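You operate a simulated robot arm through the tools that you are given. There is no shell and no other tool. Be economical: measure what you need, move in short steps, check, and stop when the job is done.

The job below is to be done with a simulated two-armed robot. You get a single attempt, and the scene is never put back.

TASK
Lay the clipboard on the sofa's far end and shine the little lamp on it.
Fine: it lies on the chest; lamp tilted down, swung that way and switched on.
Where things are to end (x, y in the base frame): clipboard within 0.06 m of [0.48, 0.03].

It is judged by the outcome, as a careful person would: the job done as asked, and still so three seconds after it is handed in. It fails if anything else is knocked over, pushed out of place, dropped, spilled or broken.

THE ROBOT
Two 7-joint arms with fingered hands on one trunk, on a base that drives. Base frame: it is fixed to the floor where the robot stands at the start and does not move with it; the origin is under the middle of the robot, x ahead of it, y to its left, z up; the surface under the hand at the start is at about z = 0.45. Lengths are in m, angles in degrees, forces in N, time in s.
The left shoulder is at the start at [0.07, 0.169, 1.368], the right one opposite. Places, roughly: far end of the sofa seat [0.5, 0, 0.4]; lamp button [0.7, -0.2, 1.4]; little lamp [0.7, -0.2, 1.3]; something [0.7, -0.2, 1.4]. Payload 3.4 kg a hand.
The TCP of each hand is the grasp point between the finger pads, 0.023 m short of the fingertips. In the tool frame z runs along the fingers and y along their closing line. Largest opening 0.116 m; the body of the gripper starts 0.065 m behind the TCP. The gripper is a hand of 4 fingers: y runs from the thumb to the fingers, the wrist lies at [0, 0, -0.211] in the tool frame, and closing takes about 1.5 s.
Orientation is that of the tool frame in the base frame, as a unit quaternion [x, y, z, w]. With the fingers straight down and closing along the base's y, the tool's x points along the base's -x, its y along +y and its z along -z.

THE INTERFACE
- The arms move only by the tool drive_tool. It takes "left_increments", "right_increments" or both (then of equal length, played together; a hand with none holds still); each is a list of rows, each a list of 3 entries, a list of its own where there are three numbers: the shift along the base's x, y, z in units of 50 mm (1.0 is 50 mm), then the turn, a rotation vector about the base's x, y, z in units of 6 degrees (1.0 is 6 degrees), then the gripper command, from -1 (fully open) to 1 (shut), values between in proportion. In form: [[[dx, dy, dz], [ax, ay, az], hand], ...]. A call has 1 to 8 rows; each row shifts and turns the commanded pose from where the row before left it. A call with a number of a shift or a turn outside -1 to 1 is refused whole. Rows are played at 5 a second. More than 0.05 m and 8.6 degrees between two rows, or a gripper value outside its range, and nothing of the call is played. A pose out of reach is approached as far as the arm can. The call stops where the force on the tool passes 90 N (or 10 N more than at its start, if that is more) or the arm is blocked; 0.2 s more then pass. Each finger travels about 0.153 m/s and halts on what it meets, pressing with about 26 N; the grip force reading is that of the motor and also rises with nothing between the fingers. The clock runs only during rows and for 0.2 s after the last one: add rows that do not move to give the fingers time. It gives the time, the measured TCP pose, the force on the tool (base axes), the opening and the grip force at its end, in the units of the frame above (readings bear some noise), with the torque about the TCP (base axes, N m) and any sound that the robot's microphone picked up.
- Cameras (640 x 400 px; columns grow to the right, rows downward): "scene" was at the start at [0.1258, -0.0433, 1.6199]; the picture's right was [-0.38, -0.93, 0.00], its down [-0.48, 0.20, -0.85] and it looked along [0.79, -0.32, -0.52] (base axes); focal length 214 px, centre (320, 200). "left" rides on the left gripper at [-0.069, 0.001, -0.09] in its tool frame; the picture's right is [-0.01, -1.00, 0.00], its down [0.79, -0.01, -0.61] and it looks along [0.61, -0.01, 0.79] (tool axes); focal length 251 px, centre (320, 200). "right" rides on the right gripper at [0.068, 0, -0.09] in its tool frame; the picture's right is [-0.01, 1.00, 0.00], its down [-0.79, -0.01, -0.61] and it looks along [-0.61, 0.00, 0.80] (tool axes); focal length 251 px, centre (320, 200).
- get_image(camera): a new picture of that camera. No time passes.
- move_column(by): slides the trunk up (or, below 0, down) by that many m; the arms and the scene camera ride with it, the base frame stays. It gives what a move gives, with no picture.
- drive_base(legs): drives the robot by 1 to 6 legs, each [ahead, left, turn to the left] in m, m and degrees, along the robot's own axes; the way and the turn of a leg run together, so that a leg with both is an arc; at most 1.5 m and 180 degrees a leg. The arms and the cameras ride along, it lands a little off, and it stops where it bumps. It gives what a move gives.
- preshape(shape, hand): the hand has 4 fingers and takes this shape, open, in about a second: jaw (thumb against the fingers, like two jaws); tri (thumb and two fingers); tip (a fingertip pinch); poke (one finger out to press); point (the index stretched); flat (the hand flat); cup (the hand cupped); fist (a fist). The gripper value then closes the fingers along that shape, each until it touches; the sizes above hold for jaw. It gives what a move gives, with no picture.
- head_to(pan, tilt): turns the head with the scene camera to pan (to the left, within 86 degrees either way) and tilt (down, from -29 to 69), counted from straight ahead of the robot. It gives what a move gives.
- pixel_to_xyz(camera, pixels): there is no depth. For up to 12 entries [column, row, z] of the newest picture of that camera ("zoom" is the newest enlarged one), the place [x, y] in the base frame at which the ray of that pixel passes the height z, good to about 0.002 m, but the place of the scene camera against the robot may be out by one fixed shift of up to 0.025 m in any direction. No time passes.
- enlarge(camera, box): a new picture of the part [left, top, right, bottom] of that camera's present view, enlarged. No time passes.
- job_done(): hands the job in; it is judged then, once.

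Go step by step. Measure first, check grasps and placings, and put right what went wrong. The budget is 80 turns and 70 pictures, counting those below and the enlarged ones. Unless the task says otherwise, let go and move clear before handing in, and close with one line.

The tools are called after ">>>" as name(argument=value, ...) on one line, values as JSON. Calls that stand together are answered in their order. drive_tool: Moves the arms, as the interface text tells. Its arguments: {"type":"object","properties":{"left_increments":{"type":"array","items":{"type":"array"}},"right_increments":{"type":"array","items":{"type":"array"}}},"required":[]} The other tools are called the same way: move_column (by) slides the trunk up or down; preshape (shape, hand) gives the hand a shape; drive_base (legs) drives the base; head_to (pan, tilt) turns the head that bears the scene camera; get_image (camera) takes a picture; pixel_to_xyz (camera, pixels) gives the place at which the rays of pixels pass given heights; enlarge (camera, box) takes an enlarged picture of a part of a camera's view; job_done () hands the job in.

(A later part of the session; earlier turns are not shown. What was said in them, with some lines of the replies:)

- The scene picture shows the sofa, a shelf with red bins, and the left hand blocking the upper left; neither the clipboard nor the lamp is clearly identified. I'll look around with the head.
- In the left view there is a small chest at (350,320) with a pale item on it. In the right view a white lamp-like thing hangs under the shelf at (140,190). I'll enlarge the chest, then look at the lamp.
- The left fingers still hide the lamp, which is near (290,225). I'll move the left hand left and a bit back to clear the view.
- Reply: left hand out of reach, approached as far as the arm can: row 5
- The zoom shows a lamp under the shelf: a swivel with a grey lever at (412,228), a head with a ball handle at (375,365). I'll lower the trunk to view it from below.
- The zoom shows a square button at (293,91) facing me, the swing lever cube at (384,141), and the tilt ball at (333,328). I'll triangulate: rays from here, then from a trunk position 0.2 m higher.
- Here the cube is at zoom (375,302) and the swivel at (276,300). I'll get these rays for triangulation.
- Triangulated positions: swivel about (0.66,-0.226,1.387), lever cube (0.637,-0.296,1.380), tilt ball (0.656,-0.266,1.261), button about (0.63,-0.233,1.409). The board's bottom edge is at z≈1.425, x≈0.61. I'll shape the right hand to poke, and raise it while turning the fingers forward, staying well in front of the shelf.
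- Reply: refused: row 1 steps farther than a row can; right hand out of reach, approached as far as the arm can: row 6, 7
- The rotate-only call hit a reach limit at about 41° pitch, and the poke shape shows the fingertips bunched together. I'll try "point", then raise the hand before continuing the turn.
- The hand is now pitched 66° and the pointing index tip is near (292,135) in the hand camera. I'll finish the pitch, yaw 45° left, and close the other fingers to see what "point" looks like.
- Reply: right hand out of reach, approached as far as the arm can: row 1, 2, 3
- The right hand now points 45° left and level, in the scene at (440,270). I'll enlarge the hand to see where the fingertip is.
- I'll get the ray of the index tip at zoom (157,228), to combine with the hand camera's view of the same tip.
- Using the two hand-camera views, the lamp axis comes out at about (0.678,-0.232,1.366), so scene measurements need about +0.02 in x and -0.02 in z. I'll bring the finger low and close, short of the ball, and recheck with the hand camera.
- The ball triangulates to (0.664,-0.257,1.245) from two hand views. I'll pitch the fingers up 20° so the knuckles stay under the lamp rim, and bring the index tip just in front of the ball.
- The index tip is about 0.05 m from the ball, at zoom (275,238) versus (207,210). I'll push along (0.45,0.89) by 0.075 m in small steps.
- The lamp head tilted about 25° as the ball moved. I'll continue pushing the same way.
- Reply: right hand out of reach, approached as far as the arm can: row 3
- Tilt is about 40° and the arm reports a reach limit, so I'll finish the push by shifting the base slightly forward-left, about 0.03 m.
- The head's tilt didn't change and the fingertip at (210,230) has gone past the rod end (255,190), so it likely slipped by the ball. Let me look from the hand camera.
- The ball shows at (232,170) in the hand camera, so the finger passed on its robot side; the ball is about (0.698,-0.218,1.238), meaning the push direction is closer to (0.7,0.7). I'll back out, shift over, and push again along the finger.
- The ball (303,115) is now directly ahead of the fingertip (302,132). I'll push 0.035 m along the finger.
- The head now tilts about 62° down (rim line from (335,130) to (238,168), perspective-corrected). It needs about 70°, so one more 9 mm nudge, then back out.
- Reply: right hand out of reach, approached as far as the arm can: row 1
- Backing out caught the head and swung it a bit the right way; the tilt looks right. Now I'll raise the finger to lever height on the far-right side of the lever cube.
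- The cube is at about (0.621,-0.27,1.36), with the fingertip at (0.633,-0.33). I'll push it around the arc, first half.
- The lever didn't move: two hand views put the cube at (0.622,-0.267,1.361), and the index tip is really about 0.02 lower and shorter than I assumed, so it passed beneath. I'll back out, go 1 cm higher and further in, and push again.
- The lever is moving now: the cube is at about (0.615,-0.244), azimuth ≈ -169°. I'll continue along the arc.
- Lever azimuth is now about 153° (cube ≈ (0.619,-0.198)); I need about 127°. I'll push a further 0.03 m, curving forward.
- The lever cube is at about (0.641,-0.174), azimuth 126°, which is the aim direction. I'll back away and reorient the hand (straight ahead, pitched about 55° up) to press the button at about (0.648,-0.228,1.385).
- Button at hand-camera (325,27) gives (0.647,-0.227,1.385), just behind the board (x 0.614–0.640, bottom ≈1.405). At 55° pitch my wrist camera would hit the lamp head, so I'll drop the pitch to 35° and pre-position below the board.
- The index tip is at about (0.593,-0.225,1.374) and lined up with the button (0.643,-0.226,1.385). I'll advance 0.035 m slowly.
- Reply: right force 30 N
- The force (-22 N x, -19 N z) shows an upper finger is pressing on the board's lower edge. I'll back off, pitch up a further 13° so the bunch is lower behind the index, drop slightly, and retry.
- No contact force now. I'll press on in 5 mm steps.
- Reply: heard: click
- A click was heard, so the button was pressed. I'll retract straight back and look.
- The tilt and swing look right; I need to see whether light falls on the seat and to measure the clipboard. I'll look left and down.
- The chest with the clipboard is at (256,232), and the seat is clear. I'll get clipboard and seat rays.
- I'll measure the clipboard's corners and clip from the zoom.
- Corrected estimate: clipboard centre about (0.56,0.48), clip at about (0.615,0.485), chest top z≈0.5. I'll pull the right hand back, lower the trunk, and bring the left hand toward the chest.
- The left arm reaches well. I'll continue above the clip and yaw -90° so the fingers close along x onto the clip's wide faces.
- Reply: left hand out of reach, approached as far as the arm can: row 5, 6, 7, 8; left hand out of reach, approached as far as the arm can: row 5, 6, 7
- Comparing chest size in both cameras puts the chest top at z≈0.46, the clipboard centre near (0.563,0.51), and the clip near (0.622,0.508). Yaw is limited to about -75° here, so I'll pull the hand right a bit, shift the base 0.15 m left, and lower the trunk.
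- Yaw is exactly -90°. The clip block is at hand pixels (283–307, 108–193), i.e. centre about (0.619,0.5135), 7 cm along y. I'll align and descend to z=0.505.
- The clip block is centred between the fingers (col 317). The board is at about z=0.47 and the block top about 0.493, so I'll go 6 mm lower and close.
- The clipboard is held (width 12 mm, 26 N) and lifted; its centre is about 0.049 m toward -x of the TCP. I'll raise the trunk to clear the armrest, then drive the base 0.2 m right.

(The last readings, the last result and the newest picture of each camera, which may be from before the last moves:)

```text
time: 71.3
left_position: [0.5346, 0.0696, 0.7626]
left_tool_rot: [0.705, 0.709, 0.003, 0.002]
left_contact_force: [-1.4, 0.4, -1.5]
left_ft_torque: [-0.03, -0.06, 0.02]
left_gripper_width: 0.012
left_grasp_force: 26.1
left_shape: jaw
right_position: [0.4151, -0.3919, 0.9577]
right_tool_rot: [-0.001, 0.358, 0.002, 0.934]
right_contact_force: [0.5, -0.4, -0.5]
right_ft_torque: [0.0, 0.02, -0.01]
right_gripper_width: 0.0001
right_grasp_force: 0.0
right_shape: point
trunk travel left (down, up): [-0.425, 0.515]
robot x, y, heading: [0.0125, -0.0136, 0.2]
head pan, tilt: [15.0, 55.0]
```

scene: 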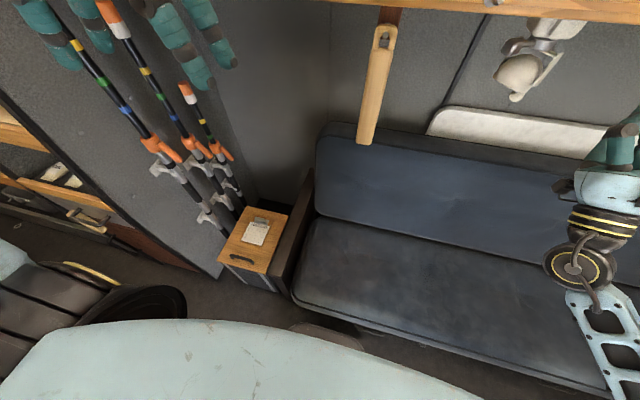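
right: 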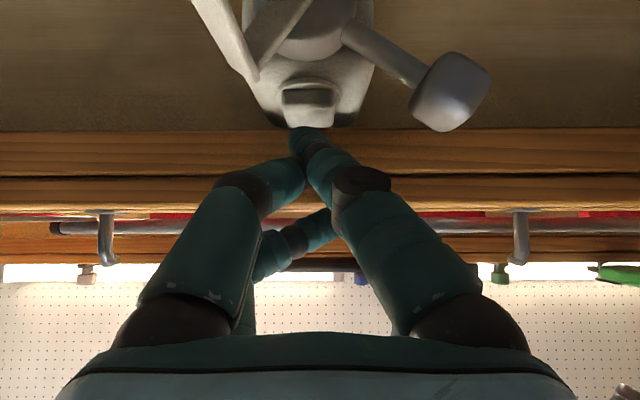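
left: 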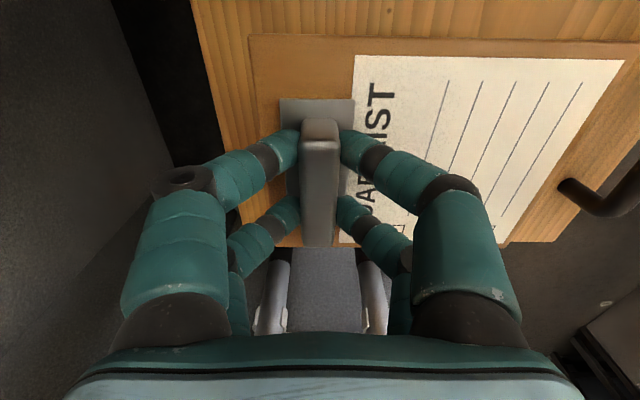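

The clipboard is over the seat. I'll finish the lateral move and lower the trunk 0.22 m, then look.

>>> drive_tool(left_increments=[[[-0.11, -0.4, 0], [0, 0, 0], 1], [[0, -0.39, 0], [0, 0, 0], 1]])

>>> move_column(by=-0.22)

>>> get_image(camera="scene")

>>> get_image(camera="left")

```text
time: 71.9
left_position: [0.5275, 0.0319, 0.7654]
left_tool_rot: [0.705, 0.71, 0.001, 0.003]
left_contact_force: [0.3, -0.6, -0.7]
left_ft_torque: [-0.04, -0.06, -0.01]
left_gripper_width: 0.0122
left_grasp_force: 26.3
left_shape: jaw
right_position: [0.4159, -0.3918, 0.9566]
right_tool_rot: [-0.001, 0.357, 0.002, 0.934]
right_contact_force: [1.1, -0.4, -0.3]
right_ft_torque: [0.0, -0.01, -0.01]
right_gripper_width: 0.0003
right_grasp_force: 0.1
right_shape: point
trunk travel left (down, up): [-0.425, 0.515]
robot x, y, heading: [0.0115, -0.0145, 0.1]
head pan, tilt: [15.0, 55.0]
```

```text
time: 74.2
left_position: [0.5279, 0.0344, 0.5447]
left_tool_rot: [0.704, 0.71, 0.001, 0.002]
left_contact_force: [0.5, 0.3, -1.7]
left_ft_torque: [0.0, -0.04, -0.01]
left_gripper_width: 0.0124
left_grasp_force: 26.1
left_shape: jaw
right_position: [0.4157, -0.3899, 0.7376]
right_tool_rot: [0.0, 0.358, 0.001, 0.934]
right_contact_force: [-0.5, 0.0, 0.3]
right_ft_torque: [-0.01, -0.01, 0.0]
right_gripper_width: 0.0
right_grasp_force: 0.2
right_shape: point
trunk travel left (down, up): [-0.205, 0.735]
robot x, y, heading: [0.0141, -0.0164, -0.2]
head pan, tilt: [15.0, 55.0]
```

```text
10 pictures are left
```

scene: 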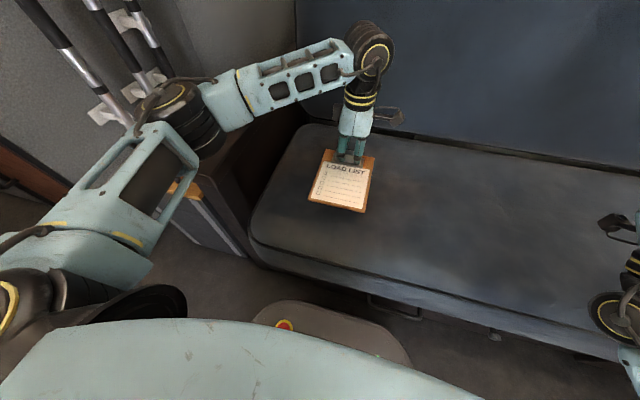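

```text
9 pictures are left
```

left: 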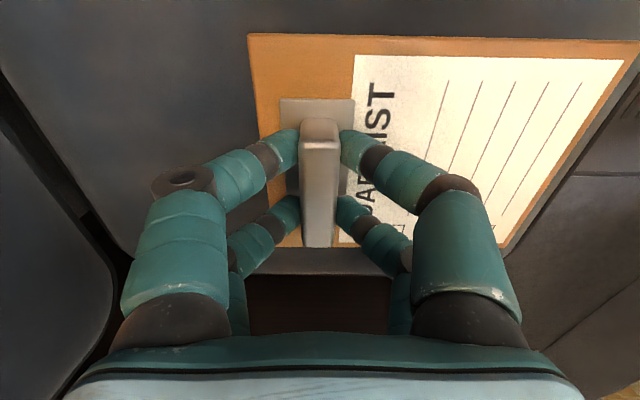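

The clipboard hangs level over the seat's far end. I'll lower the hand in steps until the contact force shows the seat.

>>> drive_tool(left_increments=[[[0, 0, -0.4], [0, 0, 0], 1], [[0, 0, -0.4], [0, 0, 0], 1], [[0, 0, -0.4], [0, 0, 0], 1], [[0, 0, -0.3], [0, 0, 0], 1], [[0, 0, -0.1], [0, 0, 0], 1]])

```text
time: 75.3
left_position: [0.53, 0.0321, 0.486]
left_tool_rot: [0.704, 0.71, 0.007, 0.016]
left_contact_force: [-9.4, 5.9, 59.1]
left_ft_torque: [0.09, 0.18, 0.01]
left_gripper_width: 0.0171
left_grasp_force: 26.0
left_shape: jaw
right_position: [0.4098, -0.3896, 0.7411]
right_tool_rot: [0.001, 0.354, 0.001, 0.935]
right_contact_force: [-0.5, 0.0, 0.3]
right_ft_torque: [0.0, 0.02, 0.0]
right_gripper_width: 0.0001
right_grasp_force: 0.0
right_shape: point
trunk travel left (down, up): [-0.205, 0.735]
robot x, y, heading: [0.0146, -0.0159, 0.3]
head pan, tilt: [15.0, 55.0]
stopped in row 5 (left hand): the force on the tool passed its limit at 96 N (the readings are from after the stop); the commanded pose is now the measured one
```

The board is pressed on the seat at TCP z≈0.486. I'll ease up 4 mm and open the fingers, then rise.

>>> drive_tool(left_increments=[[[0, 0, 0.07], [0, 0, 0], 1], [[0, 0, 0], [0, 0, 0], 0.7], [[0, 0, 0], [0, 0, 0], 0.3], [[0, 0, 0], [0, 0, 0], -0.2], [[0, 0, 0], [0, 0, 0], -0.2], [[0, 0, 0], [0, 0, 0], -0.2]])

>>> drive_tool(left_increments=[[[0, 0, 0.3], [0, 0, 0], -0.2], [[0, 0, 0.8], [0, 0, 0], -0.2], [[0, 0, 1], [0, 0, 0], -0.2], [[0, 0, 1], [0, 0, 0], -0.2]])

>>> get_image(camera="left")

```text
time: 76.7
left_position: [0.5309, 0.0317, 0.4793]
left_tool_rot: [0.703, 0.711, 0.004, 0.01]
left_contact_force: [4.2, 0.8, 9.7]
left_ft_torque: [0.1, 0.32, -0.08]
left_gripper_width: 0.0651
left_grasp_force: 0.1
left_shape: jaw
right_position: [0.415, -0.3903, 0.7385]
right_tool_rot: [0.001, 0.358, 0.002, 0.934]
right_contact_force: [0.0, -0.1, -0.3]
right_ft_torque: [-0.02, 0.01, 0.03]
right_gripper_width: 0.0002
right_grasp_force: 0.1
right_shape: point
trunk travel left (down, up): [-0.205, 0.735]
robot x, y, heading: [0.0108, -0.0159, 0.5]
head pan, tilt: [15.0, 55.0]
```

```text
time: 77.7
left_position: [0.5302, 0.033, 0.6362]
left_tool_rot: [0.704, 0.71, 0.004, 0.008]
left_contact_force: [0.2, 1.0, 0.1]
left_ft_torque: [-0.01, 0.0, 0.01]
left_gripper_width: 0.0692
left_grasp_force: 0.1
left_shape: jaw
right_position: [0.4152, -0.3901, 0.7367]
right_tool_rot: [0.0, 0.357, 0.002, 0.934]
right_contact_force: [-0.1, -0.4, 0.8]
right_ft_torque: [0.01, 0.01, 0.02]
right_gripper_width: 0.0
right_grasp_force: 0.0
right_shape: point
trunk travel left (down, up): [-0.205, 0.735]
robot x, y, heading: [0.0068, -0.0188, 0.2]
head pan, tilt: [15.0, 55.0]
```

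```text
8 pictures are left
```

left: 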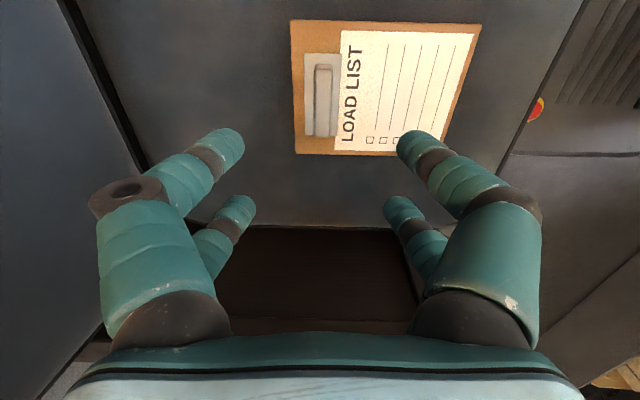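

The clipboard lies at about (0.473,0.038), well within tolerance, and the paper looks brightly lit. I'll raise and withdraw the left arm, then check the lamp.

>>> move_column(by=0.35)

>>> drive_tool(left_increments=[[[-0.6, 0.7, 0], [0, 0, 0], -0.2], [[-0.6, 0.7, 0], [0, 0, 0], -0.2], [[-0.6, 0.7, 0], [0, 0, 0], -0.2], [[-0.6, 0.7, 0], [0, 0, 0], -0.2], [[-0.5, 0.7, 0], [0, 0, 0], -0.2]])

>>> head_to(pan=-12, tilt=35)

>>> get_image(camera="scene")

```text
time: 81.1
left_position: [0.5314, 0.0321, 0.9845]
left_tool_rot: [0.704, 0.71, 0.005, 0.009]
left_contact_force: [0.6, 0.1, -0.4]
left_ft_torque: [0.0, -0.03, -0.01]
left_gripper_width: 0.069
left_grasp_force: 0.2
left_shape: jaw
right_position: [0.417, -0.3912, 1.0878]
right_tool_rot: [0.0, 0.358, 0.002, 0.934]
right_contact_force: [-0.3, -0.1, -1.0]
right_ft_torque: [0.02, 0.0, 0.02]
right_gripper_width: 0.0
right_grasp_force: 0.1
right_shape: point
trunk travel left (down, up): [-0.555, 0.385]
robot x, y, heading: [0.0155, -0.0154, 0.5]
head pan, tilt: [15.0, 55.0]
```

```text
time: 82.3
left_position: [0.3856, 0.2083, 0.9838]
left_tool_rot: [0.703, 0.711, 0.005, 0.011]
left_contact_force: [-0.9, -0.3, 0.2]
left_ft_torque: [-0.01, -0.02, 0.02]
left_gripper_width: 0.069
left_grasp_force: 0.2
left_shape: jaw
right_position: [0.4146, -0.3902, 1.0874]
right_tool_rot: [0.0, 0.357, 0.0, 0.934]
right_contact_force: [-0.1, 0.0, 0.4]
right_ft_torque: [0.03, 0.01, 0.0]
right_gripper_width: 0.0
right_grasp_force: 0.0
right_shape: point
trunk travel left (down, up): [-0.555, 0.385]
robot x, y, heading: [0.0147, -0.0143, 0.6]
head pan, tilt: [15.0, 55.0]
```

```text
time: 83.2
left_position: [0.3847, 0.2063, 0.9844]
left_tool_rot: [0.704, 0.71, 0.005, 0.01]
left_contact_force: [0.4, 0.3, 0.2]
left_ft_torque: [-0.02, -0.02, -0.02]
left_gripper_width: 0.0694
left_grasp_force: 0.0
left_shape: jaw
right_position: [0.4148, -0.3908, 1.0873]
right_tool_rot: [-0.001, 0.357, 0.002, 0.934]
right_contact_force: [0.1, 0.8, -0.2]
right_ft_torque: [-0.01, -0.01, 0.0]
right_gripper_width: 0.0
right_grasp_force: 0.0
right_shape: point
trunk travel left (down, up): [-0.555, 0.385]
robot x, y, heading: [0.0123, -0.0171, 0.4]
head pan, tilt: [-12.0, 35.0]
```

```text
7 pictures are left
```

scene: 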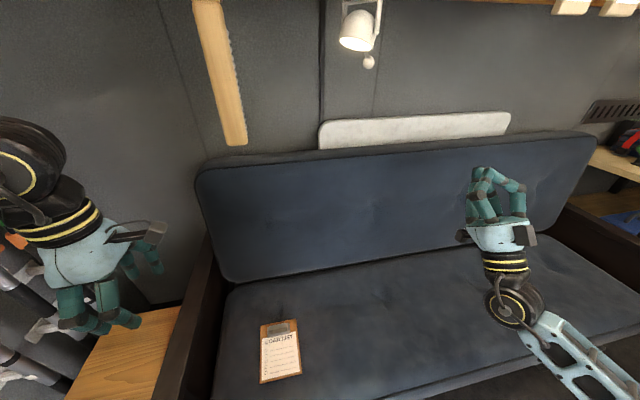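

The lamp face glows at (357,43), so it is on, and the clipboard lies at (280,350). I'll zoom on the lamp and the clipboard to check the aim.

>>> enlarge(camera="scene", box=[320, 0, 400, 80])

>>> enlarge(camera="scene", box=[180, 260, 400, 398])

```text
5.00 times, centred on (360, 40) of scene
```

zoom: 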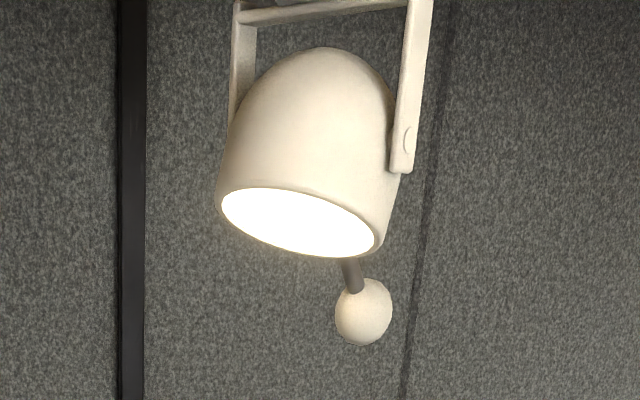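

```text
2.90 times, centred on (290, 329) of scene
```

zoom: 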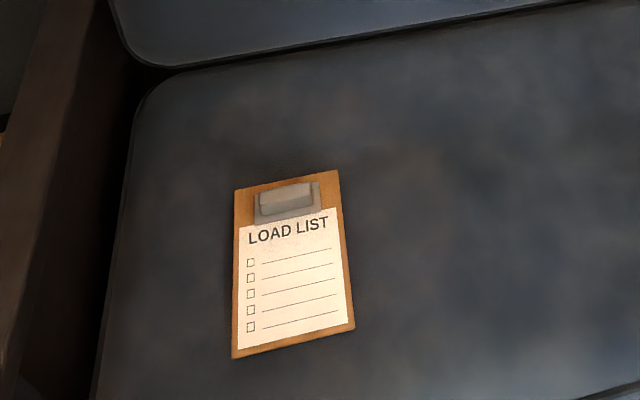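

The lamp is on. Its face normal works out to about (-0.18,0.29,-0.94), within roughly 4° of the direction to the clipboard. The clipboard lies flat on the seat, both hands are clear, and nothing else was disturbed, so I'll hand in.

>>> job_done()

```text
The job is handed in.
```

The clipboard lies on the far end of the sofa at about (0.47, 0.04), within the 0.06 m limit, and the little lamp is on, tilted down and swung to shine on it.
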